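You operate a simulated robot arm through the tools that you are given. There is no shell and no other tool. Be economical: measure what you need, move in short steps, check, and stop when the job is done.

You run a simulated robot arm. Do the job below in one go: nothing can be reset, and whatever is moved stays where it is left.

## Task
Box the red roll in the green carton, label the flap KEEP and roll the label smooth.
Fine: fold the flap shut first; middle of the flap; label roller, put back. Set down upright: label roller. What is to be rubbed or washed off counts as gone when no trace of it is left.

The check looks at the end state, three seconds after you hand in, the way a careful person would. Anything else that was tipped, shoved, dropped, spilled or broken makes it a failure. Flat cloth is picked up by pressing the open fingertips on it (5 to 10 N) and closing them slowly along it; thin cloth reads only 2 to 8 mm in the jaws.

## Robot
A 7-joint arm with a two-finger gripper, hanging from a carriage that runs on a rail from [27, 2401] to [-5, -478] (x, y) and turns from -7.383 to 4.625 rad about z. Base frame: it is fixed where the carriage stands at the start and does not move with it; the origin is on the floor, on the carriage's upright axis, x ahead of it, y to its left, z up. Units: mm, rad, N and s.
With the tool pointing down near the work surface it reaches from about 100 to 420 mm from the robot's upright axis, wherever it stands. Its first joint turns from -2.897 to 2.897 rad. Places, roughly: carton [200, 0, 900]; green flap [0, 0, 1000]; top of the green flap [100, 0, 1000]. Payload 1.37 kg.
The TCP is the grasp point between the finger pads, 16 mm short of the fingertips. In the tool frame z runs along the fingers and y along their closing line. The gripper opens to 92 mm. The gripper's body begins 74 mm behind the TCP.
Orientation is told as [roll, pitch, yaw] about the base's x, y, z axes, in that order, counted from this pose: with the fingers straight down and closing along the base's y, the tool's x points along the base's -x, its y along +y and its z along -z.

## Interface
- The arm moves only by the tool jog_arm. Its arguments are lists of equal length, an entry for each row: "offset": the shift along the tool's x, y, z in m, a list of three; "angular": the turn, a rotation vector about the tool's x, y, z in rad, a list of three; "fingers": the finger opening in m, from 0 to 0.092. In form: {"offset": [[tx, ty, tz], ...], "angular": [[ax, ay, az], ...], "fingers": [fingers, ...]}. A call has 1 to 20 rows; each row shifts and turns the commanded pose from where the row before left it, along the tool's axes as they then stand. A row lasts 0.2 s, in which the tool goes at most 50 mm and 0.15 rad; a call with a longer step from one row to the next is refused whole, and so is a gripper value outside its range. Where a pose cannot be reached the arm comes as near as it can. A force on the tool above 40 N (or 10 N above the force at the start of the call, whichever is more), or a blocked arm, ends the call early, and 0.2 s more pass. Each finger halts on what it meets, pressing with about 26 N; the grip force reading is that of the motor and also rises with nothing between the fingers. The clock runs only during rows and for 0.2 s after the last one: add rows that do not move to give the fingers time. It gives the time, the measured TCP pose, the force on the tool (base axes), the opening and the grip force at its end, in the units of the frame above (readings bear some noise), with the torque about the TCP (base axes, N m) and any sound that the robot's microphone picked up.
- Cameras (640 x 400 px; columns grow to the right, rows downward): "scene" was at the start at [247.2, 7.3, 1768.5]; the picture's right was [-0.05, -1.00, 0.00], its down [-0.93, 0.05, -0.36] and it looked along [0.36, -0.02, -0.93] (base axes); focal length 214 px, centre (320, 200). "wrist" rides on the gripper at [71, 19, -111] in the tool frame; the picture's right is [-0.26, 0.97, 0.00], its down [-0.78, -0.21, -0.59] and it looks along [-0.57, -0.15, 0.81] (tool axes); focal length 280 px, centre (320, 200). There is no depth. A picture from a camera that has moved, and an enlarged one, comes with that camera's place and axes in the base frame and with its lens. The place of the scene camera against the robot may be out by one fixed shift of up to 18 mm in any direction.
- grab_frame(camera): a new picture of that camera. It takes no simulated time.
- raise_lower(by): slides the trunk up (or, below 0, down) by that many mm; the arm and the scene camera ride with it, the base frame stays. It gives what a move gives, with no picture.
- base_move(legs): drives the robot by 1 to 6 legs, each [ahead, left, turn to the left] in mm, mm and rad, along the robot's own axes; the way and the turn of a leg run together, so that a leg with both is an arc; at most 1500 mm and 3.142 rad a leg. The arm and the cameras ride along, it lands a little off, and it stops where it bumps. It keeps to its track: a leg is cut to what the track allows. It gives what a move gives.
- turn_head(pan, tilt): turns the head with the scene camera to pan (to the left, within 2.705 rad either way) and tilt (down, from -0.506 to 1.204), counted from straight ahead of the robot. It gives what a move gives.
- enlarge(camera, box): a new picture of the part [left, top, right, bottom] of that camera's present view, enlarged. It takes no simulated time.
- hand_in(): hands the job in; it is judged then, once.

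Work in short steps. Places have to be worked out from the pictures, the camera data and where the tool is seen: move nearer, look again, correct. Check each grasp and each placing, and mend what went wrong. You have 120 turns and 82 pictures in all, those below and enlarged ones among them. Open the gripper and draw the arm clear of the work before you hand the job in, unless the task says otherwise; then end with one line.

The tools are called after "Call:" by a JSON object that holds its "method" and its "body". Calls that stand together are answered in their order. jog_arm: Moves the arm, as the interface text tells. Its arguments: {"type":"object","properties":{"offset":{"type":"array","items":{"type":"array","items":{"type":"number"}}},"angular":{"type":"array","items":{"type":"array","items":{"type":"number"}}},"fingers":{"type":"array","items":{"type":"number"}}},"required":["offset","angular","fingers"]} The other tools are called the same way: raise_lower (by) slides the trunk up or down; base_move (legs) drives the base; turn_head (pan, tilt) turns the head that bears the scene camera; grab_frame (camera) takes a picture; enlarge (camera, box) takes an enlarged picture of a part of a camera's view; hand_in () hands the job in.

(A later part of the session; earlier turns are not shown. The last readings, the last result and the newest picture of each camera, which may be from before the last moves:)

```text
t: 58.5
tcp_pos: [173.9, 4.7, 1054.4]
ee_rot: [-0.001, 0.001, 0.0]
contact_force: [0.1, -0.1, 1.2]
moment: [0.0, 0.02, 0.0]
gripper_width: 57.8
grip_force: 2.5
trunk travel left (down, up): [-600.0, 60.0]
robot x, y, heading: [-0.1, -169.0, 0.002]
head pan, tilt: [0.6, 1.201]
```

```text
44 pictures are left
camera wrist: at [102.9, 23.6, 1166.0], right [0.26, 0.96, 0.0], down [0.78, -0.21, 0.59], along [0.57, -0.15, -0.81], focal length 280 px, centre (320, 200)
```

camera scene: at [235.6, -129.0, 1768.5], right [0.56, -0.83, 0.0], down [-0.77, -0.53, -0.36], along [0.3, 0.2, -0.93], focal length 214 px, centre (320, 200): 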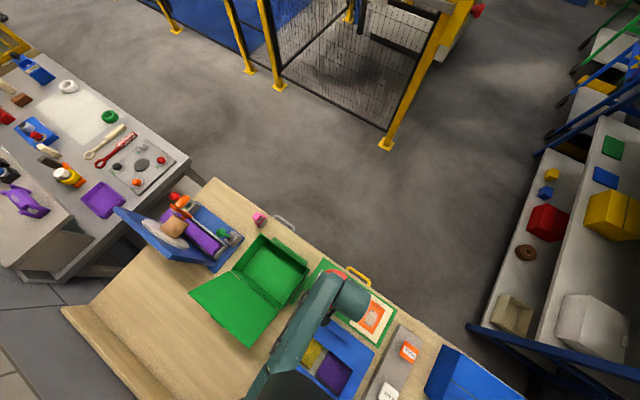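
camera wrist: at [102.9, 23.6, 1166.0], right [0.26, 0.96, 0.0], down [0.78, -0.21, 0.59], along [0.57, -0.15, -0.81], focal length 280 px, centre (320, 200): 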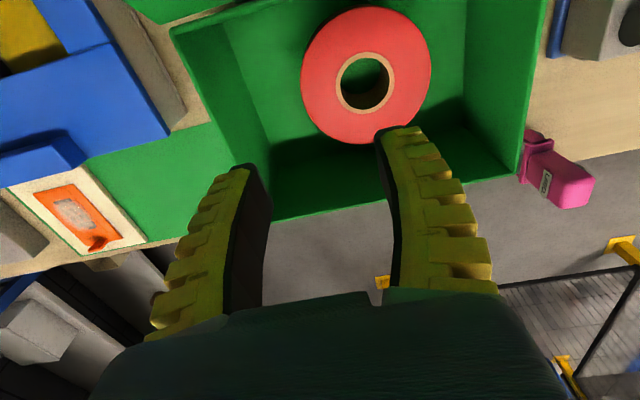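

Roll lies flat in the carton. The flap stands leaning back toward the robot (free edge ≈ x 10, z 1120, hinge ≈ x 96, z 965). I rise, close the fingers and go behind it.

Call:
{"method": "jog_arm", "body": {"offset": [[0, 0, -0.048], [0, 0, -0.048], [0, 0, -0.048], [0, 0, -0.046], [0.045, 0, 0], [0.045, 0, 0], [0.045, 0, 0], [0.045, 0, 0], [0.045, 0, 0], [0, 0, 0], [0, 0, 0]], "angular": [[0, 0, 0], [0, 0, 0], [0, 0, 0], [0, 0, 0], [0, 0, 0], [0, 0, 0], [0, 0, 0], [0, 0, 0], [0, 0, 0], [0, 0, 0], [0, 0, 0]], "fingers": [0.04, 0.03, 0.02, 0.01, 0.002, 0.002, 0.002, 0.002, 0.002, 0.002, 0.002]}}

Call:
{"method": "grab_frame", "body": {"camera": "wrist"}}

Call:
{"method": "grab_frame", "body": {"camera": "scene"}}

```text
t: 60.9
tcp_pos: [-21.6, 30.2, 1220.0]
ee_rot: [0.0, 0.002, 0.001]
contact_force: [0.0, -0.1, 0.4]
moment: [0.01, 0.02, -0.01]
gripper_width: 7.3
grip_force: 4.3
out of reach, approached as far as the arm can: row 5, 6, 7, 8
trunk travel left (down, up): [-600.0, 60.0]
robot x, y, heading: [0.6, -172.0, 0.0]
head pan, tilt: [0.6, 1.201]
```

```text
43 pictures are left
camera wrist: at [-92.3, 49.4, 1330.6], right [0.26, 0.96, 0.0], down [0.78, -0.21, 0.59], along [0.57, -0.15, -0.81], focal length 280 px, centre (320, 200)
```

wrist: 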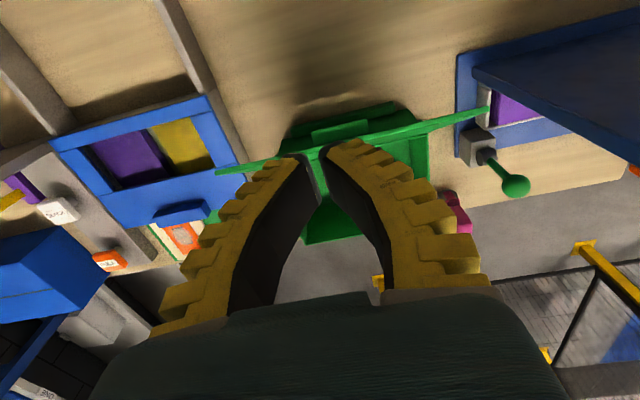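

```text
42 pictures are left
camera scene: at [235.6, -128.9, 1768.5], right [0.56, -0.83, 0.0], down [-0.77, -0.53, -0.36], along [0.3, 0.2, -0.93], focal length 214 px, centre (320, 200)
```

scene: 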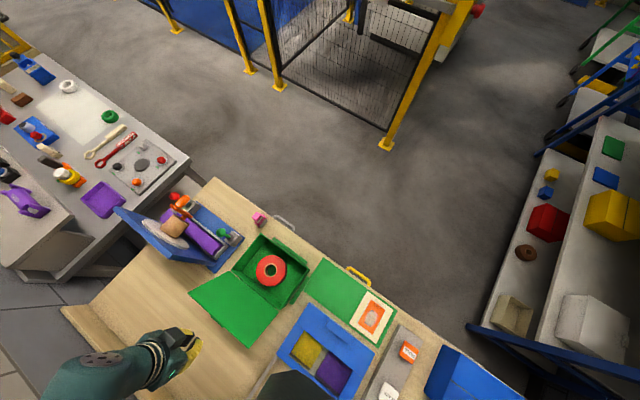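

I hold a moment to see where the arm settles.

Call:
{"method": "jog_arm", "body": {"offset": [[0, 0, 0], [0, 0, 0], [0, 0, 0]], "angular": [[0, 0, 0], [0, 0, 0], [0, 0, 0]], "fingers": [0.0, 0.0, 0.0]}}

```text
t: 61.7
tcp_pos: [-21.8, 32.1, 1219.1]
ee_rot: [0.0, 0.001, 0.0]
contact_force: [0.2, -0.1, 0.0]
moment: [0.03, -0.02, -0.01]
gripper_width: 0.0
grip_force: 25.9
trunk travel left (down, up): [-600.0, 60.0]
robot x, y, heading: [-0.5, -169.1, 0.002]
head pan, tilt: [0.6, 1.201]
```

It settled at (−22, 32, 1219). I shift a little further back and lower behind the flap's edge.

Call:
{"method": "jog_arm", "body": {"offset": [[0.02, 0, 0.0], [0.015, 0, 0.01], [0, 0, 0.02], [0, 0, 0]], "angular": [[0, 0, 0], [0, 0, 0], [0, 0, 0], [0, 0, 0]], "fingers": [0.0, 0.0, 0.0, 0.0]}}

Call:
{"method": "grab_frame", "body": {"camera": "wrist"}}

```text
t: 62.7
tcp_pos: [-55.8, 31.0, 1188.1]
ee_rot: [-0.001, -0.002, 0.0]
contact_force: [0.2, 0.5, -0.7]
moment: [-0.01, 0.01, 0.02]
gripper_width: 0.2
grip_force: 25.6
trunk travel left (down, up): [-600.0, 60.0]
robot x, y, heading: [-3.5, -172.9, -0.003]
head pan, tilt: [0.6, 1.201]
```

```text
41 pictures are left
camera wrist: at [-127.2, 50.1, 1300.0], right [0.26, 0.96, 0.0], down [0.78, -0.21, 0.59], along [0.57, -0.15, -0.81], focal length 280 px, centre (320, 200)
```

wrist: 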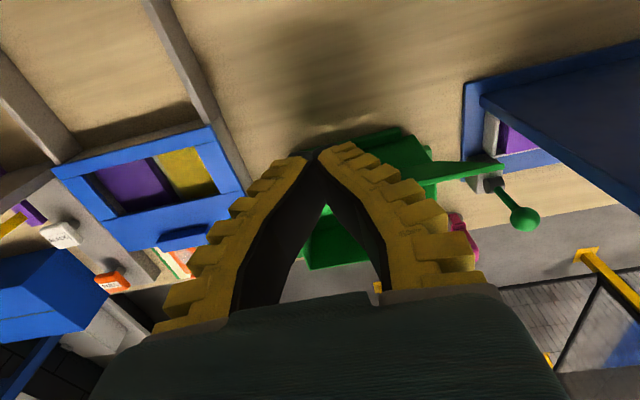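

Free edge right corner fits (10, 158, 1111). Lowering behind it, then beginning to push toward +x.

Call:
{"method": "jog_arm", "body": {"offset": [[0, 0, 0.03], [0, 0, 0.03], [0, 0, 0.03], [0, 0, 0], [-0.015, 0, 0], [-0.015, 0, 0], [-0.015, 0, 0], [-0.015, 0, 0], [0, 0, 0]], "angular": [[0, 0, 0], [0, 0, 0], [0, 0, 0], [0, 0, 0], [0, 0, 0], [0, 0, 0], [0, 0, 0], [0, 0, 0], [0, 0, 0]], "fingers": [0.0, 0.0, 0.0, 0.0, 0, 0, 0, 0, 0]}}

Call:
{"method": "grab_frame", "body": {"camera": "scene"}}

```text
t: 64.7
tcp_pos: [2.7, 31.8, 1098.5]
ee_rot: [0.001, 0.0, 0.001]
contact_force: [0.6, 0.4, -0.4]
moment: [0.02, -0.01, -0.01]
gripper_width: 0.1
grip_force: 26.1
trunk travel left (down, up): [-600.0, 60.0]
robot x, y, heading: [-3.6, -168.3, -0.0]
head pan, tilt: [0.6, 1.201]
```

```text
40 pictures are left
camera scene: at [235.6, -128.9, 1768.5], right [0.56, -0.83, 0.0], down [-0.77, -0.53, -0.36], along [0.3, 0.2, -0.93], focal length 214 px, centre (320, 200)
```

scene: 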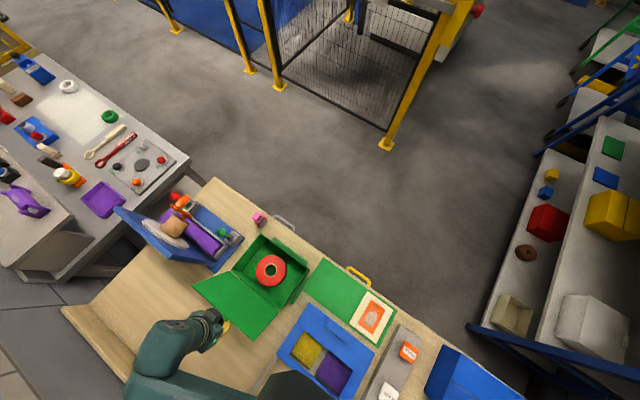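

The flap begins to move. Pushing on to past vertical.

Call:
{"method": "jog_arm", "body": {"offset": [[-0.015, 0, 0], [-0.015, 0, 0], [-0.015, 0, 0], [-0.015, 0, 0], [-0.015, 0, 0], [-0.015, 0, 0], [-0.015, 0, 0], [-0.015, 0, 0], [0, 0, 0]], "angular": [[0, 0, 0], [0, 0, 0], [0, 0, 0], [0, 0, 0], [0, 0, 0], [0, 0, 0], [0, 0, 0], [0, 0, 0], [0, 0, 0]], "fingers": [0.0, 0.0, 0.0, 0.0, 0, 0, 0, 0, 0]}}

Call:
{"method": "enlarge", "body": {"camera": "scene", "box": [170, 200, 330, 350]}}

```text
t: 66.7
tcp_pos: [124.6, 32.3, 1096.1]
ee_rot: [-0.003, 0.001, 0.0]
contact_force: [0.3, 0.5, -0.6]
moment: [0.05, -0.01, 0.01]
gripper_width: 0.0
grip_force: 26.0
trunk travel left (down, up): [-600.0, 60.0]
robot x, y, heading: [-3.9, -169.9, 0.001]
head pan, tilt: [0.6, 1.201]
```

```text
2.67 times, centred on (250, 275) of scene
camera zoom: at [235.6, -128.9, 1768.6], right [0.56, -0.83, 0.0], down [-0.77, -0.53, -0.36], along [0.3, 0.2, -0.93], focal length 572 px, centre (507, 0)
```

zoom: 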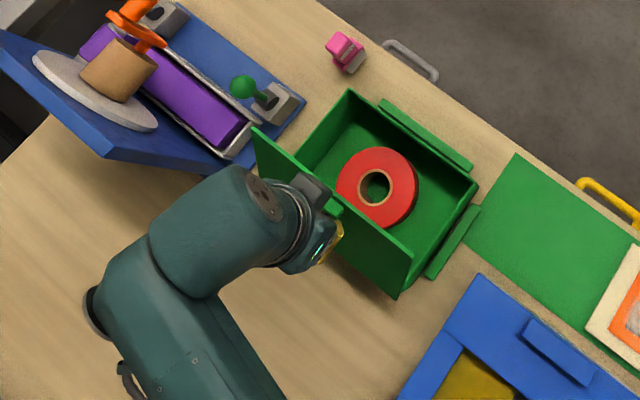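

Flap is just past vertical. I follow it round in an arc toward closed.

Call:
{"method": "jog_arm", "body": {"offset": [[-0.013, 0, -0.002], [-0.013, 0, -0.002], [-0.015, 0, 0.011], [-0.014, 0, 0.011], [-0.011, 0, 0.014], [-0.011, 0, 0.015], [-0.007, 0, 0.017], [-0.007, 0, 0.017], [-0.004, 0, 0.015], [0, 0, 0]], "angular": [[0, 0, 0], [0, 0, 0], [0, 0, 0], [0, 0, 0], [0, 0, 0], [0, 0, 0], [0, 0, 0], [0, 0, 0], [0, 0, 0], [0, 0, 0]], "fingers": [0.0, 0.0, 0.0, 0.0, 0, 0, 0, 0, 0, 0]}}

Call:
{"method": "enlarge", "body": {"camera": "scene", "box": [170, 200, 330, 350]}}

```text
t: 68.9
tcp_pos: [219.0, 31.2, 1002.4]
ee_rot: [0.0, 0.0, 0.0]
contact_force: [-0.3, -0.3, 0.2]
moment: [-0.01, -0.03, 0.01]
gripper_width: 0.0
grip_force: 26.1
trunk travel left (down, up): [-600.0, 60.0]
robot x, y, heading: [4.8, -170.8, -0.002]
head pan, tilt: [0.6, 1.201]
```

```text
2.67 times, centred on (250, 275) of scene
camera zoom: at [235.6, -128.9, 1768.5], right [0.56, -0.83, 0.0], down [-0.77, -0.53, -0.36], along [0.3, 0.2, -0.93], focal length 572 px, centre (507, 0)
```

zoom: 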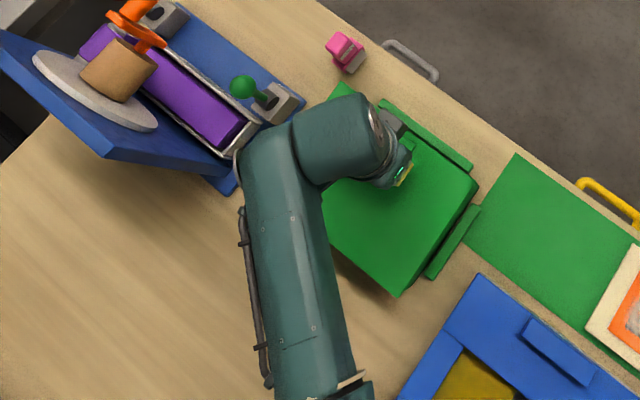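

It looks near shut. I press down gently to seat it and find the lid's height.

Call:
{"method": "jog_arm", "body": {"offset": [[0, 0, 0.005], [0, 0, 0.005], [0, 0, 0.005], [0, 0, 0.005], [0, 0, 0]], "angular": [[0, 0, 0], [0, 0, 0], [0, 0, 0], [0, 0, 0], [0, 0, 0]], "fingers": [0.0, 0.0, 0.0, 0, 0]}}

```text
t: 70.1
tcp_pos: [219.5, 31.8, 982.8]
ee_rot: [-0.001, -0.001, 0.001]
contact_force: [-0.4, 0.0, -0.3]
moment: [0.02, 0.01, -0.01]
gripper_width: 0.0
grip_force: 26.0
trunk travel left (down, up): [-600.0, 60.0]
robot x, y, heading: [-2.0, -169.4, 0.005]
head pan, tilt: [0.6, 1.201]
```

Call:
{"method": "jog_arm", "body": {"offset": [[0, 0, 0.004], [0, 0, 0.004], [0, 0, 0.004], [0, 0, 0.004], [0, 0, 0.004], [0, 0, 0]], "angular": [[0, 0, 0], [0, 0, 0], [0, 0, 0], [0, 0, 0], [0, 0, 0], [0, 0, 0]], "fingers": [0.0, 0.0, 0.0, 0, 0, 0]}}

Call:
{"method": "grab_frame", "body": {"camera": "wrist"}}

```text
t: 71.0
tcp_pos: [222.1, 35.1, 974.0]
ee_rot: [0.008, -0.011, 0.001]
contact_force: [-10.6, -8.0, 41.9]
moment: [-0.12, 0.49, 0.08]
gripper_width: 5.9
grip_force: 26.0
trunk travel left (down, up): [-600.0, 60.0]
robot x, y, heading: [0.1, -168.9, 0.001]
head pan, tilt: [0.6, 1.201]
stopped in row 4: the force on the tool passed its limit at 42 N (the readings are from after the stop); the commanded pose is now the measured one
```

```text
37 pictures are left
camera wrist: at [150.1, 53.5, 1085.3], right [0.26, 0.97, 0.01], down [0.78, -0.22, 0.59], along [0.58, -0.15, -0.8], focal length 280 px, centre (320, 200)
```

wrist: 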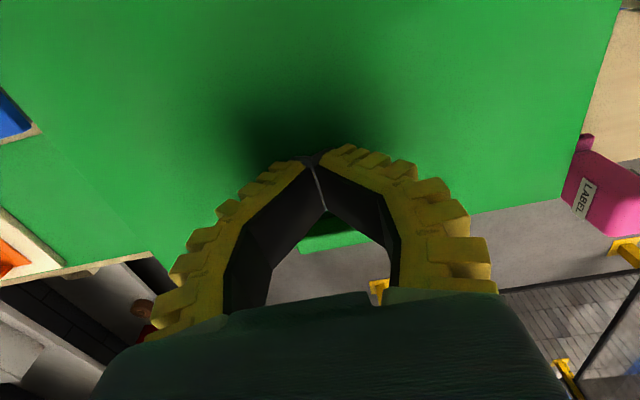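

Lid is seated: its top is z≈959. I rise and view it from the head camera.

Call:
{"method": "jog_arm", "body": {"offset": [[0, 0, -0.02], [0, 0, -0.04], [0, -0.04, -0.04], [0, -0.048, 0], [0, -0.048, 0], [0, -0.048, 0], [0, -0.048, 0], [0, -0.048, 0], [0, 0, 0]], "angular": [[0, 0, 0], [0, 0, 0], [0, 0, 0], [0, 0, 0], [0, 0, 0], [0, 0, 0], [0, 0, 0], [0, 0, 0], [0, 0, 0]], "fingers": [0.0, 0.0, 0.0, 0, 0, 0, 0.02, 0.03, 0.03]}}

Call:
{"method": "enlarge", "body": {"camera": "scene", "box": [200, 190, 400, 350]}}

Call:
{"method": "grab_frame", "body": {"camera": "wrist"}}

```text
refused: row 3 steps farther than a row can; nothing moved
```

```text
2.50 times, centred on (300, 270) of scene
camera zoom: at [235.4, -129.1, 1768.8], right [0.56, -0.83, 0.0], down [-0.77, -0.53, -0.36], along [0.3, 0.2, -0.93], focal length 536 px, centre (370, 25)
```

zoom: 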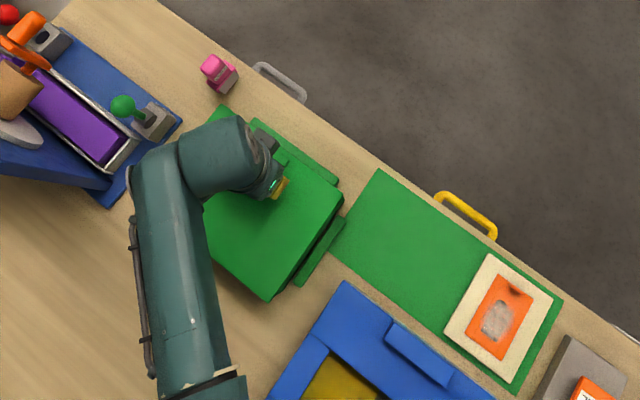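

```text
35 pictures are left
camera wrist: at [150.1, 53.5, 1085.3], right [0.26, 0.97, 0.01], down [0.78, -0.22, 0.59], along [0.58, -0.15, -0.8], focal length 280 px, centre (320, 200)
```

wrist: 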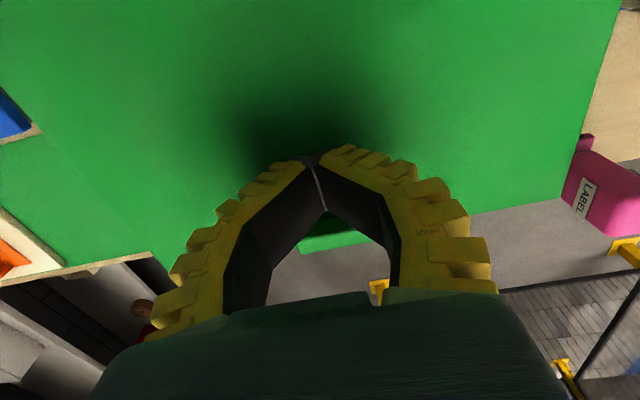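

The lid is shut. Rising, then travelling to the label's tab (≈ 306, −370, 868).

Call:
{"method": "jog_arm", "body": {"offset": [[0, 0, -0.02], [0, 0, -0.04], [0, 0, -0.04], [-0.004, -0.04, 0], [-0.004, -0.04, 0], [-0.004, -0.04, 0], [-0.004, -0.04, 0], [-0.004, -0.04, 0], [-0.004, -0.04, 0], [-0.004, -0.04, 0], [-0.004, -0.04, 0], [-0.004, -0.04, 0], [-0.004, -0.04, 0], [0, 0, 0.045], [0, 0, 0.045], [0, 0, 0.044], [0, 0, 0]], "angular": [[0, 0, 0], [0.008, 0.011, 0], [0, 0, 0], [0, 0, 0], [0, 0, 0], [0, 0, 0], [0, 0, 0], [0, 0, 0], [0, 0, 0], [0, 0, 0], [0, 0, 0], [0, 0, 0], [0, 0, 0], [0, 0, 0], [0, 0, 0], [0, 0, 0], [0, 0, 0]], "fingers": [0.0, 0.0, 0.0, 0, 0, 0, 0, 0, 0, 0, 0, 0.02, 0.03, 0.03, 0.03, 0.03, 0.03]}}

Call:
{"method": "grab_frame", "body": {"camera": "wrist"}}

Call:
{"method": "enlarge", "body": {"camera": "scene", "box": [180, 200, 330, 350]}}

```text
t: 74.6
tcp_pos: [261.5, -365.2, 936.1]
ee_rot: [-0.006, 0.007, 0.0]
contact_force: [0.1, 0.0, 1.5]
moment: [-0.01, -0.02, 0.03]
gripper_width: 33.7
grip_force: 1.9
trunk travel left (down, up): [-600.0, 60.0]
robot x, y, heading: [-2.4, -174.8, -0.001]
head pan, tilt: [0.6, 1.201]
```

```text
34 pictures are left
camera wrist: at [191.6, -346.0, 1048.6], right [0.26, 0.97, -0.01], down [0.78, -0.21, 0.58], along [0.56, -0.16, -0.81], focal length 280 px, centre (320, 200)
```

wrist: 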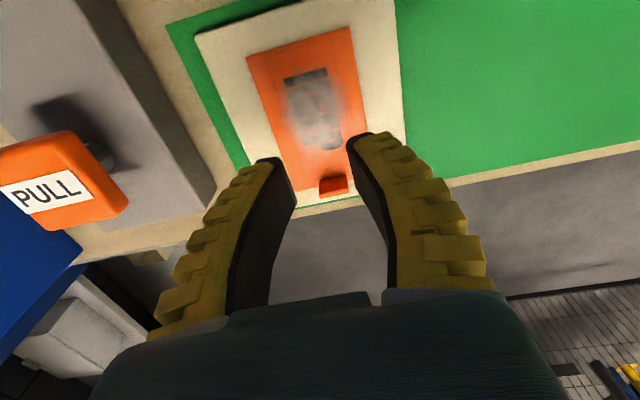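

```text
2.67 times, centred on (255, 275) of scene
camera zoom: at [235.6, -129.0, 1768.6], right [0.56, -0.83, 0.0], down [-0.77, -0.53, -0.36], along [0.3, 0.2, -0.93], focal length 572 px, centre (493, 0)
```

zoom: 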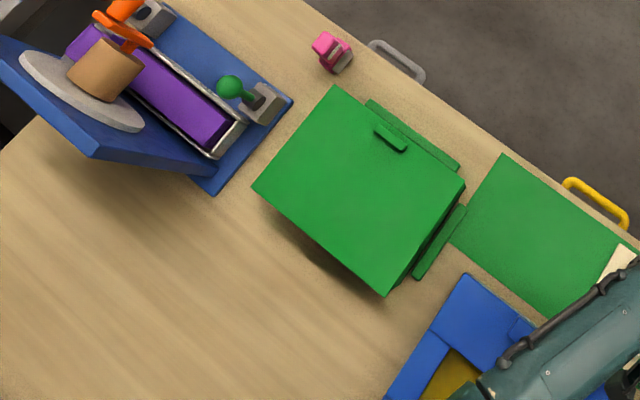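

The lid is shut, label ≈97×63 mm centred (255, −366) with tab at its front end. Zooming on the tab to choose the grip.

Call:
{"method": "enlarge", "body": {"camera": "wrist", "box": [280, 130, 370, 220]}}

```text
4.44 times, centred on (325, 175) of wrist
camera zoom: at [191.6, -346.0, 1048.6], right [0.26, 0.97, -0.01], down [0.78, -0.21, 0.58], along [0.56, -0.16, -0.81], focal length 1246 px, centre (298, 311)
```

zoom: 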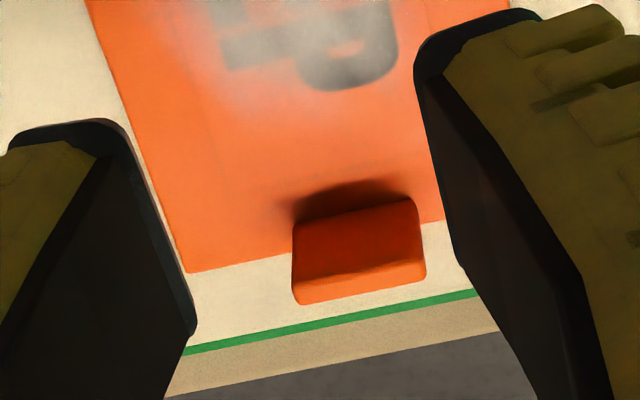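

The tab is upright, ≈22 mm wide in y, ≈4 mm thick in x, 16 mm tall at (307, −368). I turn the gripper +90° so that it closes along x across the tab.

Call:
{"method": "jog_arm", "body": {"offset": [[-0.023, -0.0015, 0], [-0.023, -0.0015, 0], [0, 0, 0], [0, 0, 0], [0, 0, 0], [0, 0, 0], [0, 0, 0], [0, 0, 0], [0, 0, 0], [0, 0, 0], [0, 0, 0], [0, 0, 0], [0, 0, 0], [0, 0, 0]], "angular": [[-0.006, -0.007, 0], [0, 0, 0], [0, 0, -0.15], [0, 0, -0.15], [0, 0, -0.15], [0, 0, -0.15], [0, 0, -0.15], [0, 0, -0.15], [0, 0, -0.15], [0, 0, -0.15], [0, 0, -0.15], [0, 0, -0.15], [0, 0, -0.071], [0, 0, 0]], "fingers": [0.03, 0.03, 0.03, 0.03, 0.03, 0.03, 0.03, 0.03, 0.03, 0.03, 0.03, 0.03, 0.03, 0.03]}}

Call:
{"method": "grab_frame", "body": {"camera": "wrist"}}

```text
t: 77.6
tcp_pos: [306.9, -371.5, 939.3]
ee_rot: [0.0, 0.0, 1.575]
contact_force: [0.1, 0.2, 0.1]
moment: [0.01, -0.03, -0.01]
gripper_width: 33.8
grip_force: 2.5
trunk travel left (down, up): [-600.0, 60.0]
robot x, y, heading: [-1.8, -173.2, 0.002]
head pan, tilt: [0.6, 1.201]
```

```text
31 pictures are left
camera wrist: at [286.4, -442.1, 1049.8], right [-0.97, 0.26, 0.0], down [0.21, 0.78, 0.59], along [0.15, 0.57, -0.81], focal length 280 px, centre (320, 200)
```

wrist: 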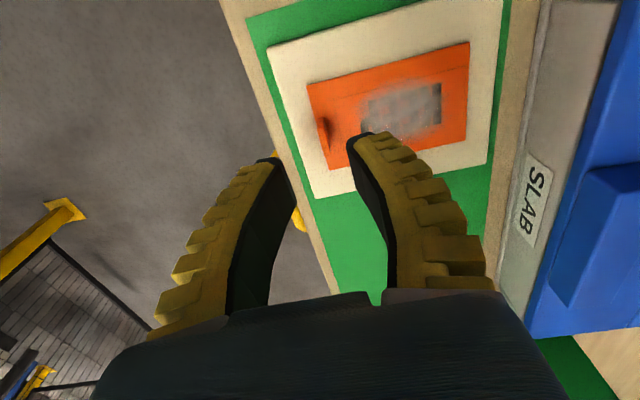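

Tab ≈ (303, −372). Small shift and descend over it.

Call:
{"method": "jog_arm", "body": {"offset": [[0, 0.003, 0.015], [0, 0, 0.015], [0, 0, 0.012], [0, 0, 0.008], [0, 0, 0]], "angular": [[0, 0, 0], [0, 0, 0], [0, 0, 0], [0, 0, 0], [0, 0, 0]], "fingers": [0.03, 0.03, 0.03, 0.03, 0.03]}}

Call:
{"method": "grab_frame", "body": {"camera": "wrist"}}

```text
t: 78.8
tcp_pos: [302.7, -369.3, 888.4]
ee_rot: [0.001, -0.002, 1.571]
contact_force: [0.0, 0.0, 0.4]
moment: [0.01, 0.02, -0.01]
gripper_width: 33.5
grip_force: 2.5
trunk travel left (down, up): [-600.0, 60.0]
robot x, y, heading: [-1.4, -171.1, 0.003]
head pan, tilt: [0.6, 1.201]
```

```text
30 pictures are left
camera wrist: at [283.3, -441.6, 1000.2], right [-0.96, 0.26, 0.0], down [0.21, 0.78, 0.59], along [0.15, 0.57, -0.81], focal length 280 px, centre (320, 200)
```

wrist: 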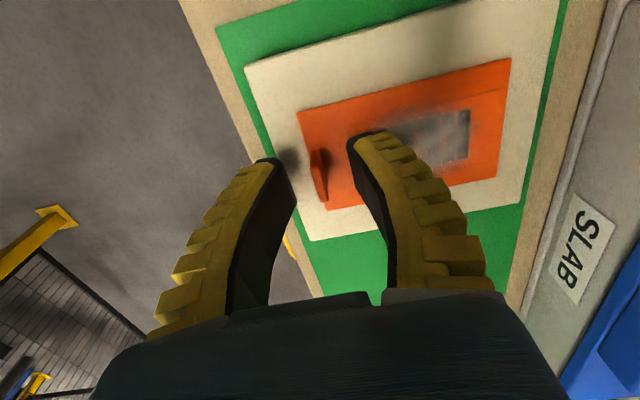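

Aligned. Lower 9 mm gently and check for contact.

Call:
{"method": "jog_arm", "body": {"offset": [[0, 0, 0.003], [0, 0, 0.002], [0, 0, 0.002], [0, 0, 0.002], [0, 0, 0]], "angular": [[0, 0, 0], [0, 0, 0], [0, 0, 0], [0, 0, 0], [0, 0, 0]], "fingers": [0.03, 0.03, 0.03, 0.03, 0.03]}}

Call:
{"method": "enlarge", "body": {"camera": "wrist", "box": [240, 110, 400, 230]}}

```text
t: 80.0
tcp_pos: [304.2, -370.5, 878.1]
ee_rot: [0.0, -0.002, 1.571]
contact_force: [-1.0, 0.2, 1.2]
moment: [0.04, 0.01, 0.01]
gripper_width: 33.8
grip_force: 3.0
trunk travel left (down, up): [-600.0, 60.0]
robot x, y, heading: [-1.9, -171.8, 0.003]
head pan, tilt: [0.6, 1.201]
```

```text
3.33 times, centred on (320, 170) of wrist
camera zoom: at [283.7, -441.7, 990.4], right [-0.96, 0.26, 0.0], down [0.21, 0.78, 0.59], along [0.15, 0.57, -0.81], focal length 935 px, centre (320, 300)
```

zoom: 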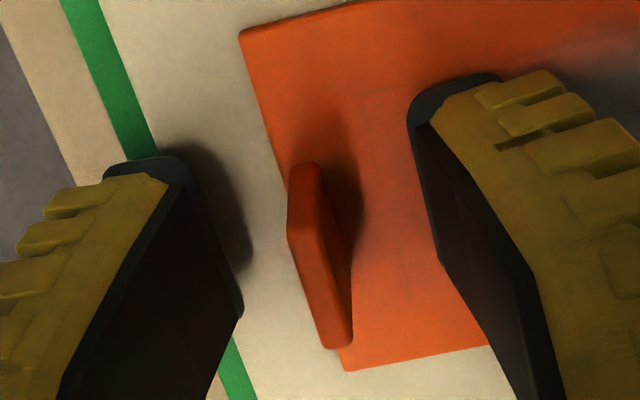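

Good view: tab centred between fingers. 3 mm lower, then close.

Call:
{"method": "jog_arm", "body": {"offset": [[0, 0, 0.0015], [0, 0, 0.0015], [0, 0, 0], [0, 0, 0], [0, 0, 0], [0, 0, 0], [0, 0, 0], [0, 0, 0]], "angular": [[0, 0, 0], [0, 0, 0], [0, 0, 0], [0, 0, 0], [0, 0, 0], [0, 0, 0], [0, 0, 0], [0, 0, 0]], "fingers": [0.03, 0.03, 0.022, 0.014, 0.007, 0.0, 0.0, 0]}}

```text
t: 81.8
tcp_pos: [304.9, -370.0, 875.8]
ee_rot: [-0.001, -0.001, 1.57]
contact_force: [1.9, 0.5, 1.6]
moment: [0.01, 0.0, -0.01]
gripper_width: 6.1
grip_force: 25.6
trunk travel left (down, up): [-600.0, 60.0]
robot x, y, heading: [-6.1, -169.5, -0.006]
head pan, tilt: [0.6, 1.201]
```

Tab gripped (6 mm). Peeling up slowly.

Call:
{"method": "jog_arm", "body": {"offset": [[0, 0, -0.003], [0, 0, -0.004], [0, 0, -0.005], [0, 0, -0.006], [0, 0, -0.008], [0, 0, -0.01], [0, 0, -0.012], [0, 0, 0]], "angular": [[0, 0, 0], [0, 0, 0], [0, 0, 0], [0, 0, 0], [0, 0, 0], [0, 0, 0], [0, 0, 0], [0, 0, 0]], "fingers": [0, 0, 0, 0, 0, 0, 0, 0]}}

Call:
{"method": "grab_frame", "body": {"camera": "wrist"}}

```text
t: 83.6
tcp_pos: [303.3, -369.3, 924.2]
ee_rot: [0.0, -0.002, 1.569]
contact_force: [0.5, 0.6, -0.2]
moment: [0.01, -0.01, 0.0]
gripper_width: 5.9
grip_force: 26.0
trunk travel left (down, up): [-600.0, 60.0]
robot x, y, heading: [-4.7, -170.7, -0.002]
head pan, tilt: [0.6, 1.201]
```

```text
28 pictures are left
camera wrist: at [283.2, -441.1, 1035.3], right [-0.96, 0.26, 0.0], down [0.21, 0.78, 0.59], along [0.15, 0.57, -0.81], focal length 280 px, centre (320, 200)
```

wrist: 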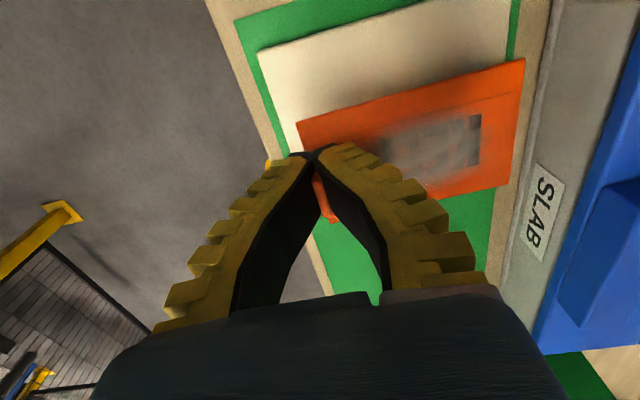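

Label peeled, level in the grip. Raise, turn back to yaw 0 (text upright toward the robot).

Call:
{"method": "jog_arm", "body": {"offset": [[0, 0, -0.042], [0, 0, -0.042], [0, 0, -0.042], [0, 0, 0], [0, 0, 0], [0, 0, 0], [0, 0, 0], [0, 0, 0], [0, 0, 0], [0, 0, 0], [0, 0, 0], [0, 0, 0], [0, 0, 0], [0, 0, 0], [0, 0, 0]], "angular": [[0, 0, 0], [0, 0, 0], [0, 0, 0], [0, 0, 0.15], [0, 0, 0.15], [0, 0, 0.15], [0, 0, 0.15], [0, 0, 0.15], [0, 0, 0.15], [0, 0, 0.15], [0, 0, 0.15], [0, 0, 0.15], [0, 0, 0.15], [0, 0, 0.071], [0, 0, 0]], "fingers": [0, 0, 0, 0, 0, 0, 0, 0, 0, 0, 0, 0, 0, 0, 0]}}

Call:
{"method": "jog_arm", "body": {"offset": [[0.0, 0.036, 0], [0.0, 0.036, 0], [0.016, 0.036, 0], [0.017, 0.036, 0], [0.017, 0.036, 0], [0.017, 0.036, 0], [0.017, 0.036, 0], [0.017, 0.036, 0], [0.017, 0.036, 0], [0.016, 0.035, 0], [0, 0, 0], [0, 0, 0]], "angular": [[0, 0, 0], [0, 0, 0], [0, 0, 0], [0, 0, 0], [0, 0, 0], [0, 0, 0], [0, 0, 0], [0, 0, 0], [0, 0, 0], [0, 0, 0], [0, 0, 0], [0, 0, 0]], "fingers": [0, 0, 0, 0, 0, 0, 0, 0, 0, 0, 0, 0]}}

Call:
{"method": "grab_frame", "body": {"camera": "wrist"}}

Call:
{"method": "enlarge", "body": {"camera": "scene", "box": [180, 200, 330, 350]}}

```text
t: 86.8
tcp_pos: [303.3, -370.5, 1050.7]
ee_rot: [0.002, 0.001, -0.002]
contact_force: [0.0, 0.2, 0.9]
moment: [0.01, 0.0, -0.01]
gripper_width: 5.9
grip_force: 26.2
trunk travel left (down, up): [-600.0, 60.0]
robot x, y, heading: [-1.0, -172.2, 0.0]
head pan, tilt: [0.6, 1.201]
```

```text
t: 89.4
tcp_pos: [166.6, -9.2, 1050.0]
ee_rot: [0.003, 0.0, 0.0]
contact_force: [-0.7, 0.7, -0.4]
moment: [0.0, 0.0, -0.01]
gripper_width: 5.7
grip_force: 26.1
trunk travel left (down, up): [-600.0, 60.0]
robot x, y, heading: [-6.8, -170.1, 0.001]
head pan, tilt: [0.6, 1.201]
```

```text
27 pictures are left
camera wrist: at [95.9, 8.7, 1161.9], right [0.26, 0.97, 0.0], down [0.78, -0.21, 0.59], along [0.57, -0.15, -0.81], focal length 280 px, centre (320, 200)
```

wrist: 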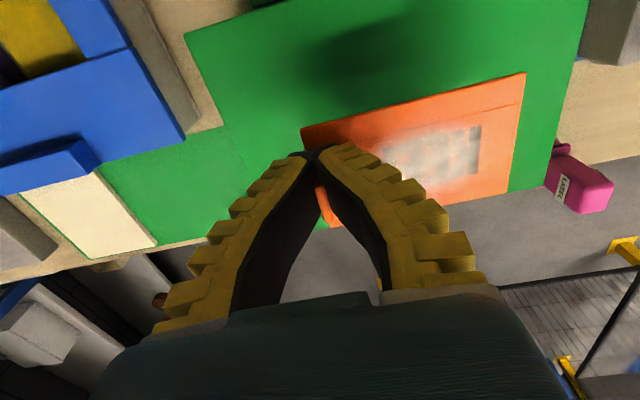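

```text
2.67 times, centred on (255, 275) of scene
camera zoom: at [235.6, -129.0, 1768.5], right [0.56, -0.83, 0.0], down [-0.77, -0.53, -0.36], along [0.3, 0.2, -0.93], focal length 572 px, centre (493, 0)
```

zoom: 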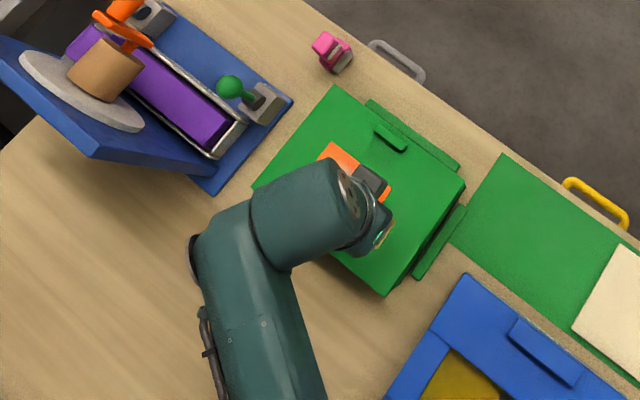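

Label centre ≈ (177, 37) vs lid centre ≈ (174.5, 40). Small shift and lower toward the lid.

Call:
{"method": "jog_arm", "body": {"offset": [[0.002, 0.003, 0.015], [0, 0, 0.02], [0, 0, 0.015], [0, 0, 0.01], [0, 0, 0.003], [0, 0, 0.002], [0, 0, 0.002], [0, 0, 0]], "angular": [[0, 0, 0], [0, 0, 0], [0, 0, 0], [0, 0, 0], [0, 0, 0], [0, 0, 0], [0, 0, 0], [0, 0, 0]], "fingers": [0, 0, 0, 0, 0, 0, 0, 0]}}

```text
t: 91.2
tcp_pos: [166.6, -7.5, 984.8]
ee_rot: [0.002, -0.001, -0.001]
contact_force: [0.0, -0.8, 0.1]
moment: [0.01, -0.02, 0.02]
gripper_width: 6.2
grip_force: 25.6
trunk travel left (down, up): [-600.0, 60.0]
robot x, y, heading: [-2.5, -168.0, 0.0]
head pan, tilt: [0.6, 1.201]
```

Call:
{"method": "jog_arm", "body": {"offset": [[0, 0, 0.002], [0, 0, 0.0015], [0, 0, 0.0015], [0, 0, 0.0015], [0, 0, 0.0015], [0, 0, 0]], "angular": [[0, 0, 0], [0, 0, 0], [0, 0, 0], [0, 0, 0], [0, 0, 0], [0, 0, 0]], "fingers": [0, 0, 0, 0, 0, 0]}}

```text
t: 92.6
tcp_pos: [166.6, -6.8, 976.6]
ee_rot: [0.003, -0.003, 0.001]
contact_force: [-2.0, -1.5, 23.4]
moment: [0.08, -0.05, 0.04]
gripper_width: 6.1
grip_force: 26.3
trunk travel left (down, up): [-600.0, 60.0]
robot x, y, heading: [-0.7, -168.9, -0.006]
head pan, tilt: [0.6, 1.201]
```

Pressed at 23 N. Open and rise straight up.

Call:
{"method": "jog_arm", "body": {"offset": [[0, 0, 0], [0, 0, 0], [0, 0, 0], [0, 0, -0.005], [0, 0, -0.02], [0, 0, -0.04], [0, 0, -0.04], [0, -0.03, -0.01], [0, -0.03, 0], [0, 0, 0]], "angular": [[0, 0, 0], [0, 0, 0], [0, 0, 0], [0, 0, 0], [0, 0, 0], [0, 0, 0], [0, 0, 0], [0, 0, 0], [0, 0, 0], [0, 0, 0]], "fingers": [0.01, 0.02, 0.03, 0.03, 0.03, 0.03, 0.03, 0.03, 0.03, 0.03]}}

Call:
{"method": "grab_frame", "body": {"camera": "wrist"}}

```text
t: 94.8
tcp_pos: [166.6, -67.7, 1088.8]
ee_rot: [0.002, -0.001, 0.0]
contact_force: [0.1, 0.2, -1.3]
moment: [0.0, 0.02, 0.01]
gripper_width: 33.9
grip_force: 2.5
trunk travel left (down, up): [-600.0, 60.0]
robot x, y, heading: [-1.2, -170.6, -0.003]
head pan, tilt: [0.6, 1.201]
```

```text
25 pictures are left
camera wrist: at [95.4, -49.6, 1201.0], right [0.26, 0.97, 0.0], down [0.78, -0.21, 0.59], along [0.57, -0.15, -0.81], focal length 280 px, centre (320, 200)
```

wrist: 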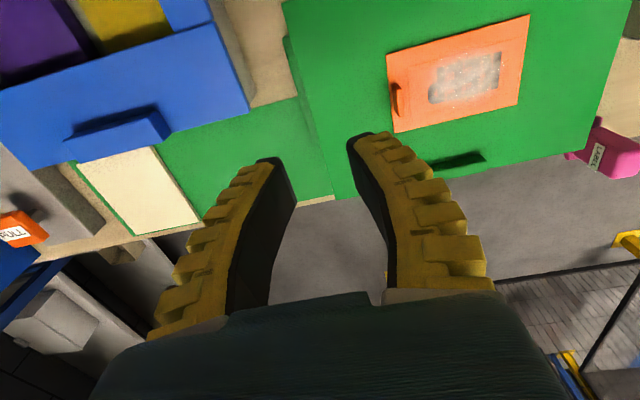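

The label lies centred on the flap. Now the roller: raise, drive the carriage left ~230 mm and look at it closely.

Call:
{"method": "jog_arm", "body": {"offset": [[0, -0.02, -0.04], [-0.03, 0, -0.03], [-0.045, 0, 0], [-0.03, 0, 0], [0, 0, 0]], "angular": [[0, 0, 0], [0, 0, 0], [0, 0, 0], [0, 0, 0], [0, 0, 0]], "fingers": [0.05, 0.06, 0.06, 0.06, 0.06]}}

Call:
{"method": "base_move", "body": {"legs": [[0, 230, 0]]}}

Call:
{"method": "grab_frame", "body": {"camera": "wrist"}}

```text
t: 96.0
tcp_pos: [271.7, -88.0, 1161.4]
ee_rot: [0.001, 0.001, 0.001]
contact_force: [-1.1, 0.1, -0.3]
moment: [-0.01, 0.0, 0.02]
gripper_width: 62.7
grip_force: 1.6
trunk travel left (down, up): [-600.0, 60.0]
robot x, y, heading: [-5.8, -167.8, 0.003]
head pan, tilt: [0.6, 1.201]
```

```text
t: 97.7
tcp_pos: [273.5, 137.7, 1160.3]
ee_rot: [0.001, -0.002, -0.002]
contact_force: [0.6, -1.2, -0.3]
moment: [0.0, 0.01, 0.01]
gripper_width: 62.5
grip_force: 2.1
trunk travel left (down, up): [-600.0, 60.0]
robot x, y, heading: [2.8, 55.8, -0.002]
head pan, tilt: [0.6, 1.201]
```

```text
24 pictures are left
camera wrist: at [203.4, 155.5, 1273.0], right [0.26, 0.96, 0.0], down [0.78, -0.21, 0.59], along [0.57, -0.15, -0.81], focal length 280 px, centre (320, 200)
```

wrist: 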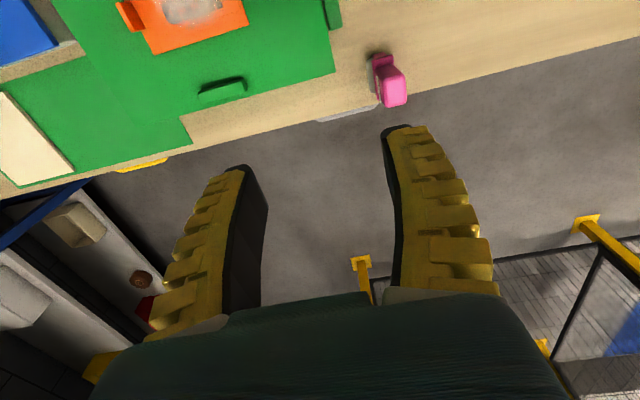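

Roller ≈ (300, 210). Moving nearer for a clear look.

Call:
{"method": "jog_arm", "body": {"offset": [[0.007, 0.017, 0.035], [0.007, 0.017, 0.035], [0.007, 0.017, 0.035], [0.007, 0.016, 0.035], [0, 0, 0]], "angular": [[0, 0, 0], [0, 0, 0], [0, 0, 0], [0, 0, 0], [0, 0, 0]], "fingers": [0.06, 0.06, 0.06, 0.06, 0.06]}}

Call:
{"method": "enlarge", "body": {"camera": "wrist", "box": [220, 60, 420, 240]}}

```text
t: 98.9
tcp_pos: [246.5, 204.2, 1020.6]
ee_rot: [0.003, -0.001, -0.002]
contact_force: [-0.2, -0.6, 0.4]
moment: [0.02, 0.02, 0.01]
gripper_width: 62.6
grip_force: 1.9
trunk travel left (down, up): [-600.0, 60.0]
robot x, y, heading: [-1.0, 54.2, -0.0]
head pan, tilt: [0.6, 1.201]
```

```text
2.22 times, centred on (320, 150) of wrist
camera zoom: at [175.8, 222.9, 1133.0], right [0.26, 0.96, 0.0], down [0.78, -0.21, 0.59], along [0.57, -0.15, -0.81], focal length 623 px, centre (320, 311)
```

zoom: 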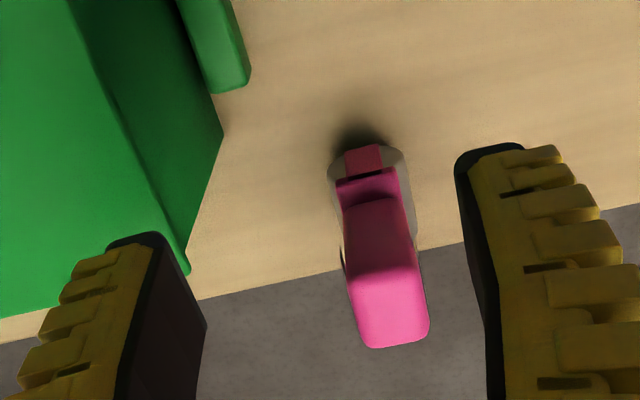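

The roller stands with its axle along x (so it rolls along y), handle ≈22 mm wide at (298, 213), top z≈968. Align over it.

Call:
{"method": "jog_arm", "body": {"offset": [[-0.025, 0.005, 0], [-0.026, 0.004, 0.0], [0, 0, 0.02], [0, 0, 0]], "angular": [[0, 0, 0], [0, 0, 0], [0, 0, 0], [0, 0, 0]], "fingers": [0.06, 0.06, 0.06, 0.06]}}

Call:
{"method": "grab_frame", "body": {"camera": "wrist"}}

```text
t: 99.9
tcp_pos: [297.3, 213.0, 1000.7]
ee_rot: [0.003, -0.001, -0.002]
contact_force: [-0.4, 0.0, 0.2]
moment: [0.0, -0.01, -0.01]
gripper_width: 62.4
grip_force: 1.6
trunk travel left (down, up): [-600.0, 60.0]
robot x, y, heading: [0.2, 53.3, -0.004]
head pan, tilt: [0.6, 1.201]
```

```text
22 pictures are left
camera wrist: at [226.7, 230.6, 1112.7], right [0.26, 0.96, 0.0], down [0.78, -0.21, 0.59], along [0.57, -0.15, -0.81], focal length 280 px, centre (320, 200)
```

wrist: 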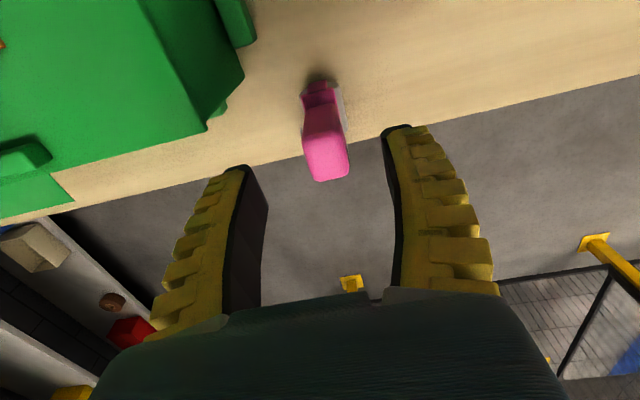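

Handle is centred between fingers (y≈215). Lower and grip.

Call:
{"method": "jog_arm", "body": {"offset": [[0, 0.002, 0.015], [0, 0, 0.015], [0, 0, 0.015], [0, 0, 0.012], [0, 0, 0], [0, 0, 0], [0, 0, 0], [0, 0, 0], [0, 0, 0], [0, 0, 0]], "angular": [[0, 0, 0], [0, 0, 0], [0, 0, 0], [0, 0, 0], [0, 0, 0], [0, 0, 0], [0, 0, 0], [0, 0, 0], [0, 0, 0], [0, 0, 0]], "fingers": [0.06, 0.06, 0.06, 0.06, 0.06, 0.045, 0.032, 0.02, 0.01, 0.01]}}

Call:
{"method": "grab_frame", "body": {"camera": "wrist"}}

```text
t: 102.1
tcp_pos: [298.0, 213.9, 943.9]
ee_rot: [0.002, 0.001, -0.001]
contact_force: [-1.9, -2.3, 9.9]
moment: [-0.11, 0.22, 0.02]
gripper_width: 21.2
grip_force: 25.7
trunk travel left (down, up): [-600.0, 60.0]
robot x, y, heading: [3.0, 55.5, 0.001]
head pan, tilt: [0.6, 1.201]
```

```text
21 pictures are left
camera wrist: at [226.5, 233.5, 1055.7], right [0.26, 0.96, 0.0], down [0.78, -0.21, 0.59], along [0.57, -0.15, -0.81], focal length 280 px, centre (320, 200)
```

wrist: 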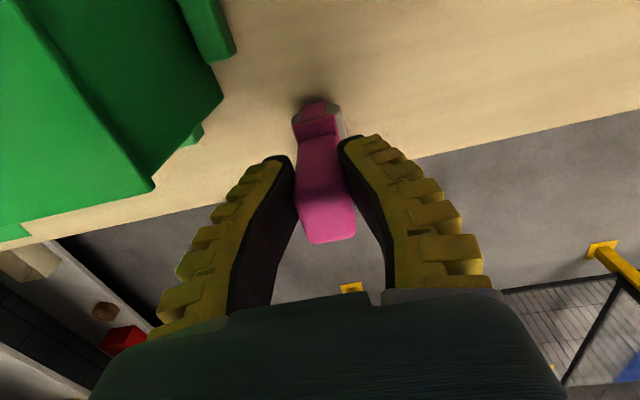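

Gripped. Lift straight up and carry over the +y end of the label.

Call:
{"method": "jog_arm", "body": {"offset": [[0, 0, -0.01], [0, 0, -0.03], [0, 0, -0.04], [0, 0, -0.045], [0, 0, -0.045], [0.031, -0.028, 0], [0.031, -0.028, 0], [0.031, -0.028, 0], [0.031, -0.028, 0], [0, 0, 0]], "angular": [[0, 0, 0], [0, 0, 0], [0, 0, 0], [0, 0, 0], [0, 0, 0], [0, 0, 0], [0, 0, 0], [0, 0, 0], [0, 0, 0], [0, 0, 0]], "fingers": [0.01, 0.01, 0.01, 0.01, 0.01, 0.01, 0.01, 0.01, 0.01, 0.01]}}

Call:
{"method": "grab_frame", "body": {"camera": "wrist"}}

```text
t: 104.3
tcp_pos: [172.7, 103.7, 1115.8]
ee_rot: [0.001, 0.0, -0.002]
contact_force: [-0.3, -0.5, -1.4]
moment: [-0.02, 0.01, -0.01]
gripper_width: 17.9
grip_force: 26.0
trunk travel left (down, up): [-600.0, 60.0]
robot x, y, heading: [-2.0, 53.7, -0.002]
head pan, tilt: [0.6, 1.201]
```

```text
20 pictures are left
camera wrist: at [101.3, 122.5, 1226.9], right [0.26, 0.96, 0.0], down [0.78, -0.21, 0.59], along [0.57, -0.15, -0.81], focal length 280 px, centre (320, 200)
```

wrist: 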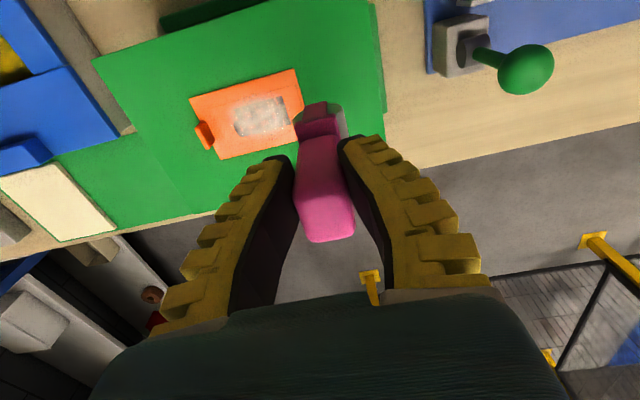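

Held upright. Lowering toward the lid, slow near contact.

Call:
{"method": "jog_arm", "body": {"offset": [[0, 0, 0.02], [0, 0, 0.015], [0, 0, 0.01], [0, 0, 0.004], [0, 0, 0.002], [0, 0, 0]], "angular": [[0, 0, 0], [0, 0, 0], [0, 0, 0], [0, 0, 0], [0, 0, 0], [0, 0, 0]], "fingers": [0.01, 0.01, 0.01, 0.01, 0.01, 0.01]}}

```text
t: 105.7
tcp_pos: [173.6, 103.1, 1063.5]
ee_rot: [0.003, 0.001, -0.001]
contact_force: [0.5, -0.4, -2.2]
moment: [-0.01, 0.03, 0.03]
gripper_width: 17.1
grip_force: 25.9
trunk travel left (down, up): [-600.0, 60.0]
robot x, y, heading: [2.2, 55.5, -0.002]
head pan, tilt: [0.6, 1.201]
```

Call:
{"method": "jog_arm", "body": {"offset": [[0, 0, 0.002], [0, 0, 0.002], [0, 0, 0.002], [0, 0, 0.002], [0, 0, 0.002], [0, 0, 0]], "angular": [[0, 0, 0], [0, 0, 0], [0, 0, 0], [0, 0, 0], [0, 0, 0], [0, 0, 0]], "fingers": [0.01, 0.01, 0.01, 0.01, 0.01, 0.01]}}

```text
t: 107.1
tcp_pos: [174.3, 104.1, 1053.3]
ee_rot: [0.004, -0.002, 0.0]
contact_force: [-1.4, 3.1, 18.4]
moment: [0.06, -0.25, -0.01]
gripper_width: 22.1
grip_force: 26.0
trunk travel left (down, up): [-600.0, 60.0]
robot x, y, heading: [1.4, 51.7, -0.001]
head pan, tilt: [0.6, 1.201]
```

Contact at 18 N. Rolling along −y over the label, staying clear of the tab.

Call:
{"method": "jog_arm", "body": {"offset": [[0, -0.008, -0.0007], [0, -0.008, 0], [0, -0.008, 0], [0, -0.008, 0], [0, -0.008, 0], [0, -0.008, 0], [0, -0.008, 0], [0, -0.008, 0], [0, -0.008, 0], [0, -0.008, 0], [0, 0, 0]], "angular": [[0, 0, 0], [0, 0, 0], [0, 0, 0], [0, 0, 0], [0, 0, 0], [0, 0, 0], [0, 0, 0], [0, 0, 0], [0, 0, 0], [0, 0, 0], [0, 0, 0]], "fingers": [0.01, 0.01, 0.01, 0.01, 0.01, 0.01, 0.01, 0.01, 0.01, 0.01, 0.01]}}

Call:
{"method": "grab_frame", "body": {"camera": "wrist"}}

```text
t: 109.5
tcp_pos: [172.9, 22.8, 1053.1]
ee_rot: [0.0, 0.004, -0.001]
contact_force: [-0.3, 0.3, -0.6]
moment: [-0.04, -0.01, -0.02]
gripper_width: 14.2
grip_force: 3.3
trunk travel left (down, up): [-600.0, 60.0]
robot x, y, heading: [-0.9, 54.5, 0.002]
head pan, tilt: [0.6, 1.201]
```

```text
19 pictures are left
camera wrist: at [101.6, 41.9, 1164.7], right [0.26, 0.96, 0.0], down [0.78, -0.21, 0.59], along [0.57, -0.16, -0.81], focal length 280 px, centre (320, 200)
```

wrist: 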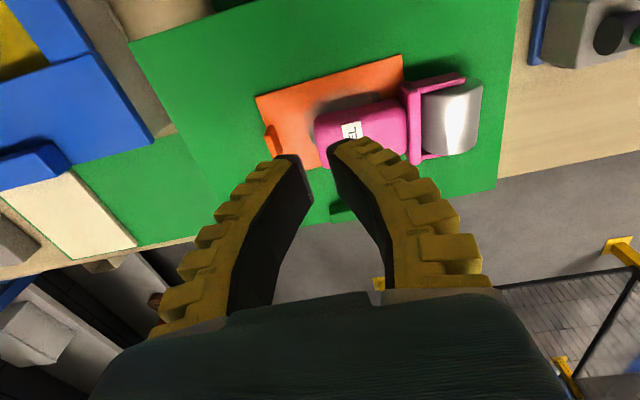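

The roller slipped from the fingers and tipped onto its side on the lid (nothing fell off). I rise a little and look closely for a regrasp.

Call:
{"method": "jog_arm", "body": {"offset": [[0, -0.02, -0.02], [0, 0, 0], [0, 0, 0]], "angular": [[0, 0, 0], [0, 0, 0], [0, 0, 0]], "fingers": [0.03, 0.05, 0.05]}}

Call:
{"method": "enlarge", "body": {"camera": "wrist", "box": [260, 20, 500, 220]}}

Call:
{"method": "turn_head", "body": {"pan": 0.0, "tilt": 1.2}}

Call:
{"method": "enlarge", "body": {"camera": "scene", "box": [240, 220, 420, 360]}}

```text
t: 110.3
tcp_pos: [173.0, 4.0, 1073.9]
ee_rot: [0.002, 0.0, -0.002]
contact_force: [0.3, 0.0, -0.4]
moment: [0.04, -0.01, -0.02]
gripper_width: 53.2
grip_force: 1.8
trunk travel left (down, up): [-600.0, 60.0]
robot x, y, heading: [-0.4, 51.9, -0.005]
head pan, tilt: [0.6, 1.201]
```

```text
2.00 times, centred on (380, 120) of wrist
camera zoom: at [101.9, 22.1, 1186.3], right [0.26, 0.96, 0.0], down [0.78, -0.21, 0.59], along [0.57, -0.15, -0.81], focal length 561 px, centre (200, 360)
```

zoom: 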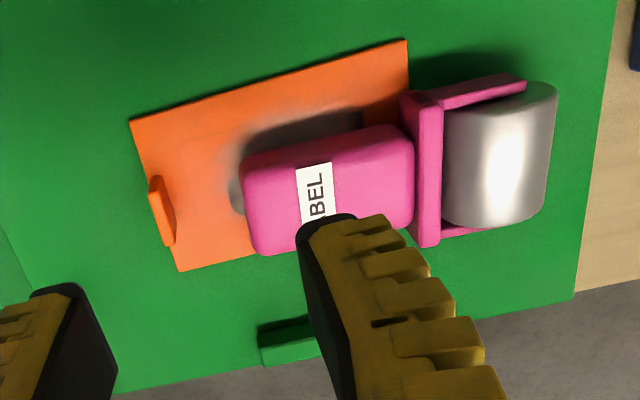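

```text
t: 111.3
tcp_pos: [174.0, 3.6, 1074.4]
ee_rot: [0.0, 0.0, 0.0]
contact_force: [-0.3, -0.9, 0.2]
moment: [0.01, -0.05, -0.02]
gripper_width: 52.8
grip_force: 2.3
trunk travel left (down, up): [-600.0, 60.0]
robot x, y, heading: [-2.6, 49.4, -0.002]
head pan, tilt: [0.0, 1.201]
```

```text
2.86 times, centred on (330, 290) of scene
camera zoom: at [247.9, 63.8, 1768.5], right [0.0, -1.0, 0.0], down [-0.93, 0.0, -0.36], along [0.36, 0.0, -0.93], focal length 613 px, centre (291, -57)
```

zoom: 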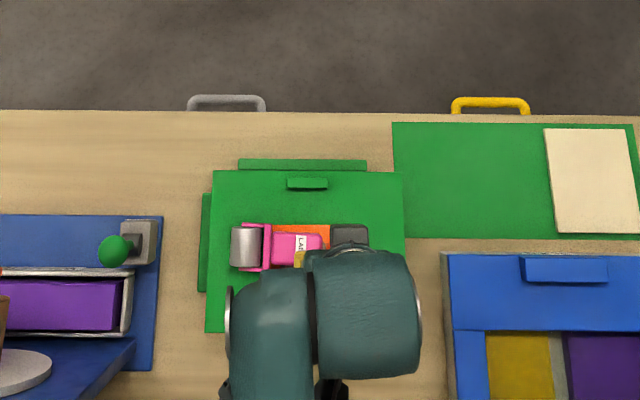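

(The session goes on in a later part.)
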